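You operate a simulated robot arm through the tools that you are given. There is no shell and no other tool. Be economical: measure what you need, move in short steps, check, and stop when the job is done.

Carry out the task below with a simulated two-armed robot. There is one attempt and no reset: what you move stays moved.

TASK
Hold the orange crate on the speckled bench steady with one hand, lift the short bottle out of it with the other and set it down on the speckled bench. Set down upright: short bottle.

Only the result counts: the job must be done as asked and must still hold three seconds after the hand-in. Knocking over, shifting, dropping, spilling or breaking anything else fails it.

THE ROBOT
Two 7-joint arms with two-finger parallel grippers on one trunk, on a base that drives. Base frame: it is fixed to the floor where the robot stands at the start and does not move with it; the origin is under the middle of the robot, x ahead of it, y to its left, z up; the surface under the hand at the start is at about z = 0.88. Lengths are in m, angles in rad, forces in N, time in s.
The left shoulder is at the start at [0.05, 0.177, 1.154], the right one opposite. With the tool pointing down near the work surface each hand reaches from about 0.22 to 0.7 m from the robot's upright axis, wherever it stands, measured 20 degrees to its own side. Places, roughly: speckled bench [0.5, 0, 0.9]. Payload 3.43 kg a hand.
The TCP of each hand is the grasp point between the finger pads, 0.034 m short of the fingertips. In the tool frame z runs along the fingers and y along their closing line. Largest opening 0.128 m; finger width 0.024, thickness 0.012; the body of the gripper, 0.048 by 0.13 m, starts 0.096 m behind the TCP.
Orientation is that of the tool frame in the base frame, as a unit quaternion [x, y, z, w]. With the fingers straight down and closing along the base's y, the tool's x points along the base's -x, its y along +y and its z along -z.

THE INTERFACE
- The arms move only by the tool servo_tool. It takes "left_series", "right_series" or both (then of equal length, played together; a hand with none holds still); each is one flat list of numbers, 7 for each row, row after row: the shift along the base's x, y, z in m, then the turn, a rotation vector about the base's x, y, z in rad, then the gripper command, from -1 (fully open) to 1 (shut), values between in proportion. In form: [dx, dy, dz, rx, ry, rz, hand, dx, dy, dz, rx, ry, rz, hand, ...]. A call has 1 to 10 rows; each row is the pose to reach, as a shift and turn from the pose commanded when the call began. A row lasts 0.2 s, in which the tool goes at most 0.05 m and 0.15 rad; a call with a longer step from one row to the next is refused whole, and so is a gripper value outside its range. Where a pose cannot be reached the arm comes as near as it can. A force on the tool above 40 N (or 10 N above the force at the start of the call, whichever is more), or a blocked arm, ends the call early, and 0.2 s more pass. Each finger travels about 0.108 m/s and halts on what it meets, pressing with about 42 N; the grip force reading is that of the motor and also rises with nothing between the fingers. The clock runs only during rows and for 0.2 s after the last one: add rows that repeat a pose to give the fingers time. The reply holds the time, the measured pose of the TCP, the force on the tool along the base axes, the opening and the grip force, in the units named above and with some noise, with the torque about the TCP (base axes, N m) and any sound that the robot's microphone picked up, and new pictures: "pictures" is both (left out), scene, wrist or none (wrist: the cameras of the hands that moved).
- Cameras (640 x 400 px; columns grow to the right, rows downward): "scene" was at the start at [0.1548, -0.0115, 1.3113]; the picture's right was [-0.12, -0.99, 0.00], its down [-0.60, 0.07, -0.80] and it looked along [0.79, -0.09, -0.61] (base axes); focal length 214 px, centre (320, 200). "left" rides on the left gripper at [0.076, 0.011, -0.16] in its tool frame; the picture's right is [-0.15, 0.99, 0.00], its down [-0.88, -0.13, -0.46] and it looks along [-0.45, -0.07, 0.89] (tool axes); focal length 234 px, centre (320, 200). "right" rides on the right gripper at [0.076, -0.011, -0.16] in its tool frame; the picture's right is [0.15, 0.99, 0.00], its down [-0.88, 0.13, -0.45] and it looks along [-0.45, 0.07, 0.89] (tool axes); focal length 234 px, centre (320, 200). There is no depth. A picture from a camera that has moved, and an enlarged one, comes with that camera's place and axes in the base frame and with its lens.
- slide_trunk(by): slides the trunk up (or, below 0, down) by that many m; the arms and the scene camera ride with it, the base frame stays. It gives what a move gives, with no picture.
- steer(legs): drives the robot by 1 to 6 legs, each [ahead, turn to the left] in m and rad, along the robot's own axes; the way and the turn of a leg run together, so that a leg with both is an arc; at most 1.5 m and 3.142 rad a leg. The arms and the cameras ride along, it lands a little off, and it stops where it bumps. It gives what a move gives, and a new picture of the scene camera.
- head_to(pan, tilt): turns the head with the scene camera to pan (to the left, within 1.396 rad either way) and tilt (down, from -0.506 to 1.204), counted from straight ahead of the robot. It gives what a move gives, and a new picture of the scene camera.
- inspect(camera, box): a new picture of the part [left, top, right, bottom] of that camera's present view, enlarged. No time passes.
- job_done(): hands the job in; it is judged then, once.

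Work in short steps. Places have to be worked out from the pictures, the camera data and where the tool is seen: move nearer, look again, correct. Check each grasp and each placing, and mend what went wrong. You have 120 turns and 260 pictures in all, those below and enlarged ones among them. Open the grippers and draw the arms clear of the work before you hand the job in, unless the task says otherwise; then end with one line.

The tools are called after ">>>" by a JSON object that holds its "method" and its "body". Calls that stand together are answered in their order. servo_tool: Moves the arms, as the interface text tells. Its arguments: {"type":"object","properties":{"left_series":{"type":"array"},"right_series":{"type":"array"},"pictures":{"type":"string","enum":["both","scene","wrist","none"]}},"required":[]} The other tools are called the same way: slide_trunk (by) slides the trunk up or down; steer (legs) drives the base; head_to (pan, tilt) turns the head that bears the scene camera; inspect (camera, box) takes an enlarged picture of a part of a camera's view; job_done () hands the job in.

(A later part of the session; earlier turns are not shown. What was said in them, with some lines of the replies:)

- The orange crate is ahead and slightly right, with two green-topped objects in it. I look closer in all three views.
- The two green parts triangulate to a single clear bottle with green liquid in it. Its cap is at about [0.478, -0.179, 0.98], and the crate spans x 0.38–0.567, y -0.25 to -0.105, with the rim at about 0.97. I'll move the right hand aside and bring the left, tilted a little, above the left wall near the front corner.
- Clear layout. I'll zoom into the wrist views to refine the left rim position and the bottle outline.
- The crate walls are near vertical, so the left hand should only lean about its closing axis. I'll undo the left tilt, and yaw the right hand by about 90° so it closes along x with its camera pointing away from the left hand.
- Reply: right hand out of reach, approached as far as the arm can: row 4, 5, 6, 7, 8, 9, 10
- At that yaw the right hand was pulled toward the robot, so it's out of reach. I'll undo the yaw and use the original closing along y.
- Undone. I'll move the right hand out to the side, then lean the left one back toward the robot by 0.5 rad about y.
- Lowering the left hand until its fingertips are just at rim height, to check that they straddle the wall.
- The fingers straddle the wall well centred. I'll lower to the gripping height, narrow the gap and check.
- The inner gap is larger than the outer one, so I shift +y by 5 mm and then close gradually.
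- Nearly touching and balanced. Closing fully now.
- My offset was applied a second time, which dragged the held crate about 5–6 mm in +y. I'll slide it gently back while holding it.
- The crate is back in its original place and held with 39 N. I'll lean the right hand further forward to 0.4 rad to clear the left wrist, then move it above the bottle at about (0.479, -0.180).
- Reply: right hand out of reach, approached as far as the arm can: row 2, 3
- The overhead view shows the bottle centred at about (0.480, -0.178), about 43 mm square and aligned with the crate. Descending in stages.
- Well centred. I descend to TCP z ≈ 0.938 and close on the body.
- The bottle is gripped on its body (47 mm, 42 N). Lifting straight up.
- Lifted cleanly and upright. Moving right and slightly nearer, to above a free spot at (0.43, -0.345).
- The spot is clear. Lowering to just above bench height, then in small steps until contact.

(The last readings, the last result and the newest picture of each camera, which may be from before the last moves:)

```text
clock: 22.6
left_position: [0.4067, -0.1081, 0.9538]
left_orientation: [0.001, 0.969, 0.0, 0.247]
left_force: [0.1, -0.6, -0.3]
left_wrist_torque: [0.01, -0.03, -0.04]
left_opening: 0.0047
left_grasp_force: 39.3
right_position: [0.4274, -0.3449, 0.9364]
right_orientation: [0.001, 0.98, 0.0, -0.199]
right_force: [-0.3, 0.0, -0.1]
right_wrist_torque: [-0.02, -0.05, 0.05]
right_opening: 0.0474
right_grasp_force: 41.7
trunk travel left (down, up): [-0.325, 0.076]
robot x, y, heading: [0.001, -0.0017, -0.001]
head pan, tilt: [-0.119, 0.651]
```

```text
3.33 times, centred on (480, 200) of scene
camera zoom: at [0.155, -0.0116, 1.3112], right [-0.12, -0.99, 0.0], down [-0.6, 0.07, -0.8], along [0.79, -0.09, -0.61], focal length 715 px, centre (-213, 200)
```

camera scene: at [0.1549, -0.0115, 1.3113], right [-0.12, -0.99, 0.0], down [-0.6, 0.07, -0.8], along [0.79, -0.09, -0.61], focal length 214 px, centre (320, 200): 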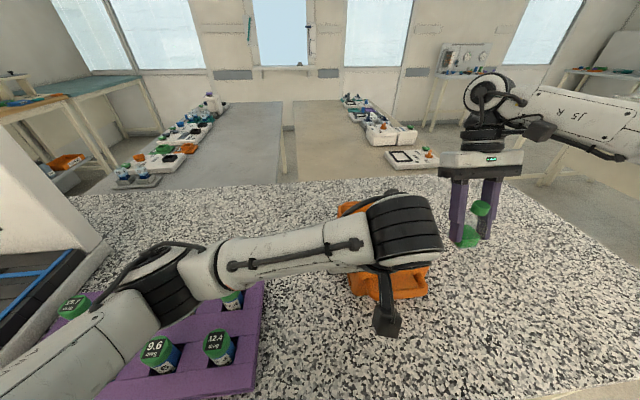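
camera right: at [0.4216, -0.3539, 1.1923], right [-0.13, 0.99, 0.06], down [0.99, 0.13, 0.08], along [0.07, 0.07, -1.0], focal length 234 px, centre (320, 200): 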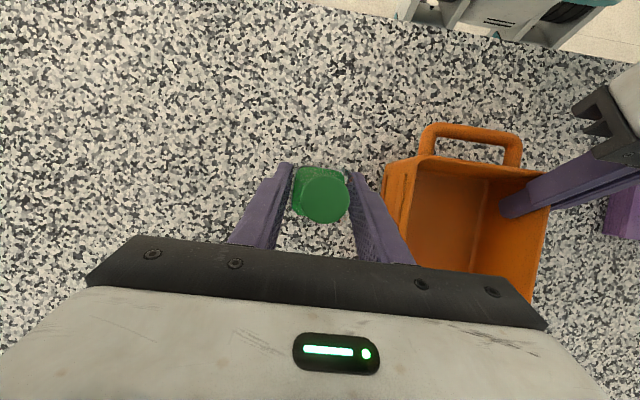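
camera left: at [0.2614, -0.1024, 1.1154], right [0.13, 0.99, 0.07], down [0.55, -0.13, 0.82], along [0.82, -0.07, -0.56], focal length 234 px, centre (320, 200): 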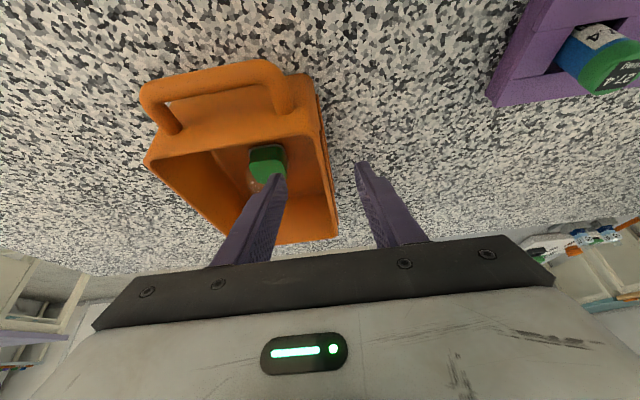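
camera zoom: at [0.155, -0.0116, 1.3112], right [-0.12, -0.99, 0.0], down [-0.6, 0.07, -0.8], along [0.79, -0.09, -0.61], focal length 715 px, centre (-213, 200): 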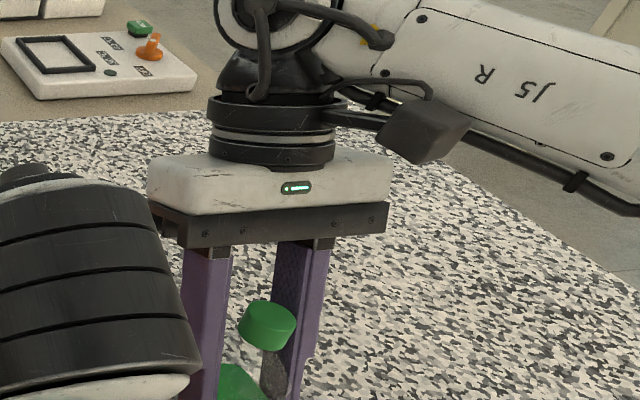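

No contact yet. Continuing down in small steps.

>>> {"method": "servo_tool", "body": {"right_series": [0, 0, -0.001, 0, 0, 0, 0.6, 0, 0, -0.002, 0, 0, 0, 0.6, 0, 0, -0.002, 0, 0, 0, 0.6], "pictures": "none"}}

>>> {"method": "servo_tool", "body": {"right_series": [0, 0, -0.001, 0, 0, 0, 0.6, 0, 0, -0.002, 0, 0, 0, 0.6, 0, 0, -0.002, 0, 0, 0, 0.6], "pictures": "none"}}

>>> {"method": "inspect", "body": {"camera": "scene", "box": [420, 190, 540, 300]}}

```text
clock: 23.4
left_position: [0.4079, -0.1081, 0.9535]
left_orientation: [-0.001, 0.969, 0.0, 0.247]
left_force: [-0.6, -0.1, 0.1]
left_wrist_torque: [0.02, -0.02, -0.02]
left_opening: 0.0048
left_grasp_force: 38.9
right_position: [0.4293, -0.3459, 0.9345]
right_orientation: [0.0, 0.98, 0.0, -0.199]
right_force: [-0.5, -0.3, -0.5]
right_wrist_torque: [-0.02, 0.03, 0.0]
right_opening: 0.0475
right_grasp_force: 42.1
trunk travel left (down, up): [-0.325, 0.076]
robot x, y, heading: [-0.006, 0.0008, 0.001]
head pan, tilt: [-0.119, 0.651]
```

```text
clock: 24.2
left_position: [0.4079, -0.1075, 0.954]
left_orientation: [0.001, 0.969, 0.0, 0.247]
left_force: [0.5, 0.4, 0.0]
left_wrist_torque: [0.02, 0.01, -0.02]
left_opening: 0.0048
left_grasp_force: 39.0
right_position: [0.4283, -0.3469, 0.9311]
right_orientation: [0.001, 0.98, 0.001, -0.198]
right_force: [0.1, 0.2, -0.5]
right_wrist_torque: [-0.01, 0.0, -0.01]
right_opening: 0.0472
right_grasp_force: 42.2
trunk travel left (down, up): [-0.325, 0.076]
robot x, y, heading: [-0.0011, -0.0003, 0.0]
head pan, tilt: [-0.119, 0.651]
```

```text
3.64 times, centred on (480, 245) of scene
camera zoom: at [0.155, -0.0116, 1.3112], right [-0.12, -0.99, 0.0], down [-0.6, 0.07, -0.8], along [0.79, -0.09, -0.61], focal length 780 px, centre (-262, 36)
```

zoom: 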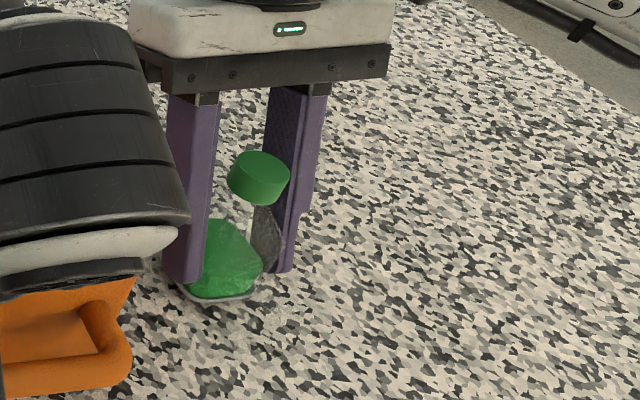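

Still no contact, and projecting a vertical line shows the bottle is upright. Continuing.

>>> {"method": "servo_tool", "body": {"right_series": [0, 0, -0.001, 0, 0, 0, 0.6, 0, 0, -0.002, 0, 0, 0, 0.6, 0, 0, -0.002, 0, 0, 0, 0.6], "pictures": "none"}}

>>> {"method": "servo_tool", "body": {"right_series": [0, 0, -0.001, 0, 0, 0, 0.6, 0, 0, -0.0015, 0, 0, 0, 0.6, 0, 0, -0.0015, 0, 0, 0, 0.6], "pictures": "none"}}

```text
clock: 25.0
left_position: [0.4086, -0.1076, 0.9532]
left_orientation: [0.0, 0.969, 0.0, 0.247]
left_force: [0.7, 0.4, -0.1]
left_wrist_torque: [0.04, 0.0, 0.03]
left_opening: 0.0048
left_grasp_force: 39.2
right_position: [0.4278, -0.3473, 0.9296]
right_orientation: [0.001, 0.98, 0.001, -0.198]
right_force: [0.7, 0.6, -1.7]
right_wrist_torque: [-0.02, -0.01, 0.0]
right_opening: 0.0472
right_grasp_force: 41.9
trunk travel left (down, up): [-0.325, 0.076]
robot x, y, heading: [-0.0002, -0.001, 0.003]
head pan, tilt: [-0.119, 0.651]
```

```text
clock: 25.8
left_position: [0.4083, -0.1077, 0.9539]
left_orientation: [0.0, 0.969, 0.0, 0.247]
left_force: [0.4, -0.2, 0.0]
left_wrist_torque: [0.13, 0.11, -0.02]
left_opening: 0.0049
left_grasp_force: 39.1
right_position: [0.4282, -0.3455, 0.9293]
right_orientation: [0.0, 0.98, 0.0, -0.198]
right_force: [0.8, -1.2, 4.2]
right_wrist_torque: [-0.11, -0.09, -0.02]
right_opening: 0.0473
right_grasp_force: 42.1
trunk travel left (down, up): [-0.325, 0.076]
robot x, y, heading: [-0.0002, 0.0027, 0.001]
head pan, tilt: [-0.119, 0.651]
```

There is contact (4 N upward), so I release gently.

>>> {"method": "servo_tool", "body": {"right_series": [0, 0, 0, 0, 0, 0, 0.26, 0, 0, 0, 0, 0, 0, 0.2, 0, 0, 0, 0, 0, 0, 0, 0, 0, 0, 0, 0, 0, -0.25, 0, 0, 0, 0, 0, 0, -0.25], "pictures": "both"}}

>>> {"method": "inspect", "body": {"camera": "scene", "box": [420, 190, 540, 300]}}

```text
clock: 27.0
left_position: [0.4066, -0.1075, 0.9538]
left_orientation: [0.0, 0.969, 0.0, 0.247]
left_force: [0.2, 1.0, -0.6]
left_wrist_torque: [0.06, 0.06, -0.02]
left_opening: 0.0047
left_grasp_force: 39.6
right_position: [0.4288, -0.3455, 0.9287]
right_orientation: [0.001, 0.98, 0.001, -0.198]
right_force: [0.6, 1.0, 1.3]
right_wrist_torque: [-0.01, 0.0, 0.02]
right_opening: 0.0799
right_grasp_force: 0.1
trunk travel left (down, up): [-0.325, 0.076]
robot x, y, heading: [-0.0022, -0.0025, 0.005]
head pan, tilt: [-0.119, 0.651]
camera scene: at [0.1549, -0.0115, 1.3112], right [-0.12, -0.99, 0.0], down [-0.6, 0.07, -0.8], along [0.79, -0.09, -0.61], focal length 214 px, centre (320, 200)
camera right: at [0.4224, -0.356, 1.1046], right [-0.13, 0.99, 0.06], down [0.99, 0.13, 0.08], along [0.07, 0.07, -1.0], focal length 234 px, centre (320, 200)
```

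scene: 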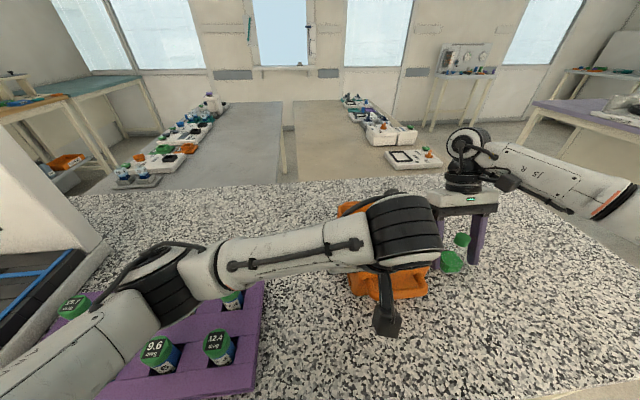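
right: 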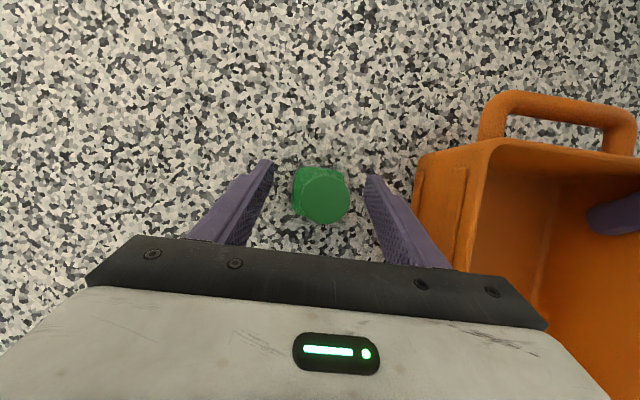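

```text
3.64 times, centred on (480, 245) of scene
camera zoom: at [0.1549, -0.0115, 1.3112], right [-0.12, -0.99, 0.0], down [-0.6, 0.07, -0.8], along [0.79, -0.09, -0.61], focal length 780 px, centre (-262, 36)
```

zoom: 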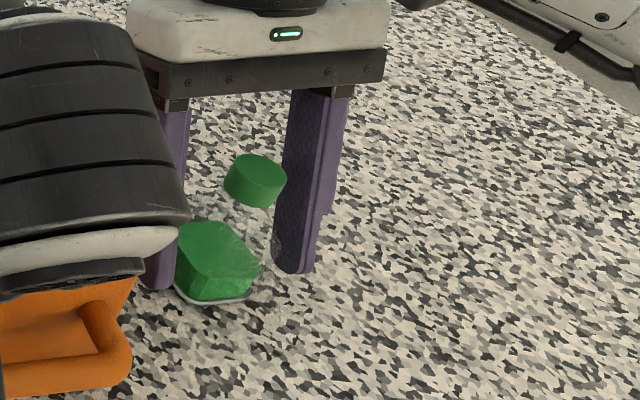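

The bottle stands free. I raise the right hand straight up while the left releases the crate wall.

>>> {"method": "servo_tool", "body": {"right_series": [0, 0, 0.03, 0, 0, 0, -0.25, 0, 0, 0.07, 0, 0, 0, -0.25, 0, 0, 0.11, 0, 0, 0, -0.25, 0, 0, 0.15, 0, 0, 0, -0.25, 0, 0, 0.19, 0, 0, 0, -0.25, 0, 0, 0.2, 0, 0, 0, -0.25, 0, 0, 0.2, 0, 0, 0, -0.25, 0, 0, 0.2, 0, 0, 0, -0.25], "left_series": [0, 0, 0, 0, 0, 0, 1, 0, 0, 0, 0, 0, 0, 1, 0, 0, 0, 0, 0, 0, 0.9, 0, 0, 0, 0, 0, 0, 0.75, 0, 0, 0, 0, 0, 0, 0.6, 0, 0, 0, 0, 0, 0, 0.4, 0, 0, 0, 0, 0, 0, 0.3, 0, 0, 0, 0, 0, 0, 0.3]}}

>>> {"method": "inspect", "body": {"camera": "left", "box": [150, 60, 450, 260]}}

```text
clock: 28.8
left_position: [0.4072, -0.1075, 0.955]
left_orientation: [0.0, 0.969, 0.0, 0.248]
left_force: [-0.2, 0.5, -0.3]
left_wrist_torque: [0.01, 0.0, -0.02]
left_opening: 0.045
left_grasp_force: 0.1
right_position: [0.4301, -0.3458, 1.1273]
right_orientation: [0.001, 0.98, 0.001, -0.199]
right_force: [0.4, -0.2, 0.4]
right_wrist_torque: [0.01, 0.0, 0.01]
right_opening: 0.08
right_grasp_force: 0.0
trunk travel left (down, up): [-0.325, 0.076]
robot x, y, heading: [-0.003, 0.0016, 0.004]
head pan, tilt: [-0.119, 0.651]
camera scene: at [0.1548, -0.0115, 1.3113], right [-0.12, -0.99, 0.0], down [-0.6, 0.07, -0.8], along [0.79, -0.09, -0.61], focal length 214 px, centre (320, 200)
camera right: at [0.423, -0.3559, 1.3039], right [-0.13, 0.99, 0.06], down [0.99, 0.13, 0.08], along [0.07, 0.07, -1.0], focal length 234 px, centre (320, 200)
camera left: at [0.2632, -0.0976, 1.0583], right [0.13, 0.99, 0.07], down [0.55, -0.13, 0.82], along [0.82, -0.07, -0.56], focal length 234 px, centre (320, 200)
```

scene: 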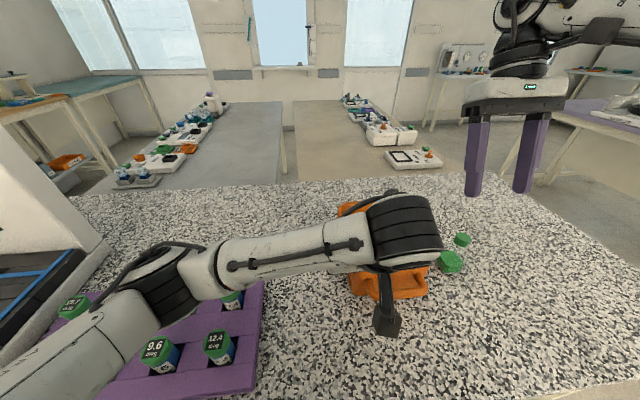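
right: 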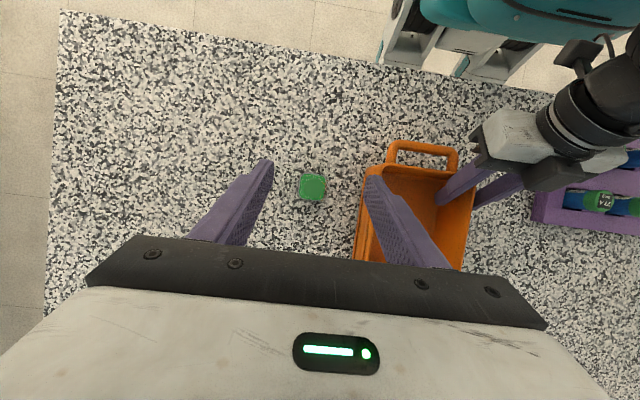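
left: 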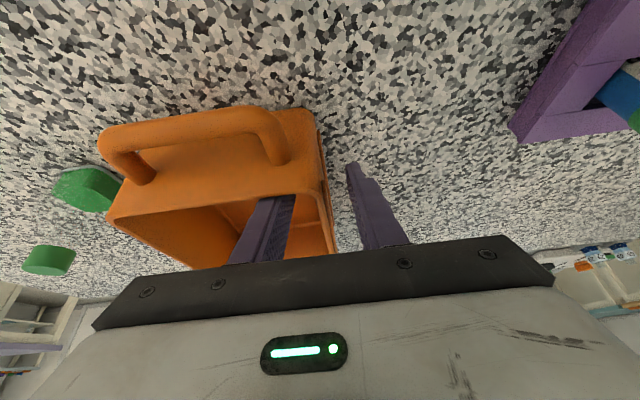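

```text
2.00 times, centred on (300, 160) of left
camera zoom: at [0.2632, -0.0976, 1.0583], right [0.13, 0.99, 0.07], down [0.55, -0.13, 0.82], along [0.82, -0.07, -0.56], focal length 468 px, centre (360, 280)
```

zoom: 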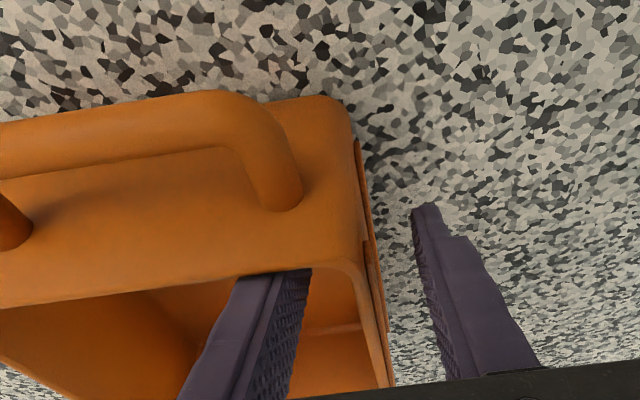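

Both are free. I raise the left hand straight up, then move it left over the bench.

>>> {"method": "servo_tool", "body": {"left_series": [0, 0, 0.03, 0, 0, 0, 0.3, 0, 0, 0.07, 0, 0, 0, 0.3, 0, 0, 0.11, 0, 0, 0, 0.3, 0, 0, 0.15, 0, 0, 0, 0.3, 0, 0.0, 0.19, 0, 0, 0, 0.3, 0, 0.04, 0.2, 0, 0.1, 0, 0.3, 0, 0.08, 0.21, 0, 0.2, 0, 0.3, 0, 0.12, 0.22, 0, 0.3, 0, 0.3, 0, 0.16, 0.23, 0, 0.4, 0, 0.3, 0, 0.2, 0.24, 0, 0.5, 0, 0.3]}}

>>> {"method": "inspect", "body": {"camera": "scene", "box": [320, 180, 520, 320]}}

```text
clock: 31.0
left_position: [0.4074, 0.0946, 1.1931]
left_orientation: [0.001, 1.0, -0.001, -0.001]
left_force: [0.4, 0.0, 0.3]
left_wrist_torque: [-0.04, -0.01, -0.03]
left_opening: 0.0448
left_grasp_force: 0.1
right_position: [0.429, -0.3457, 1.1273]
right_orientation: [0.001, 0.98, 0.0, -0.198]
right_force: [-0.1, 0.2, 0.4]
right_wrist_torque: [-0.01, 0.02, -0.01]
right_opening: 0.0799
right_grasp_force: 0.0
trunk travel left (down, up): [-0.325, 0.076]
robot x, y, heading: [-0.0002, -0.0014, 0.001]
head pan, tilt: [-0.119, 0.651]
camera scene: at [0.1546, -0.0107, 1.3113], right [-0.12, -0.99, 0.0], down [-0.6, 0.07, -0.8], along [0.79, -0.09, -0.61], focal length 214 px, centre (320, 200)
camera left: at [0.3299, 0.104, 1.3533], right [0.15, 0.99, 0.0], down [0.88, -0.13, 0.45], along [0.45, -0.07, -0.89], focal length 234 px, centre (320, 200)
```

scene: 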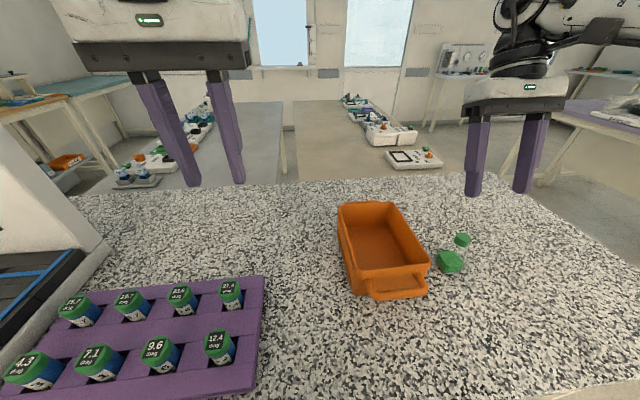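
left: 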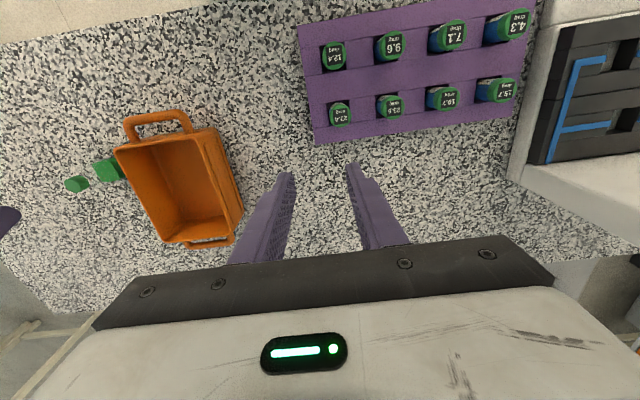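

```text
2.86 times, centred on (420, 250) of scene
camera zoom: at [0.1546, -0.0107, 1.3113], right [-0.12, -0.99, 0.0], down [-0.6, 0.07, -0.8], along [0.79, -0.09, -0.61], focal length 613 px, centre (34, 57)
```

zoom: 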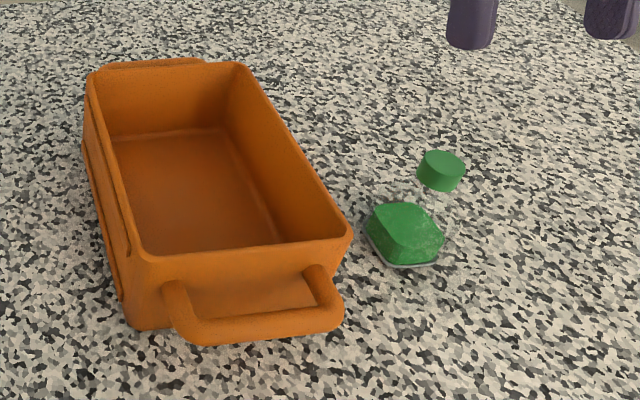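

The bottle stands upright on the bench, the crate is in place and empty, and both arms are clear. I'll open both grippers fully before handing in.

>>> {"method": "servo_tool", "body": {"left_series": [0, 0, 0, 0, 0, 0, -1, 0, 0, 0, 0, 0, 0, -1, 0, 0, 0, 0, 0, 0, -1], "right_series": [0, 0, 0.02, 0, 0, 0, -1, 0, 0, 0.02, 0, 0, 0, -1, 0, 0, 0.02, 0, 0, 0, -1], "pictures": "none"}}

>>> {"method": "job_done", "body": {}}

```text
clock: 31.8
left_position: [0.4072, 0.0938, 1.1929]
left_orientation: [0.0, 1.0, 0.001, -0.001]
left_force: [-1.3, 0.6, -0.5]
left_wrist_torque: [0.02, -0.02, 0.0]
left_opening: 0.1283
left_grasp_force: 0.1
right_position: [0.4291, -0.3453, 1.1474]
right_orientation: [0.002, 0.98, 0.0, -0.197]
right_force: [0.0, 0.2, 0.3]
right_wrist_torque: [0.04, 0.04, 0.0]
right_opening: 0.128
right_grasp_force: 0.0
trunk travel left (down, up): [-0.325, 0.076]
robot x, y, heading: [0.0027, 0.0017, 0.004]
head pan, tilt: [-0.119, 0.651]
```

```text
The job is handed in.
```

The short bottle stands upright on the speckled bench to the right of the orange crate; the left hand held the crate during the lift, after first dragging it about 5–6 mm and sliding it back, and both arms are clear with grippers open.
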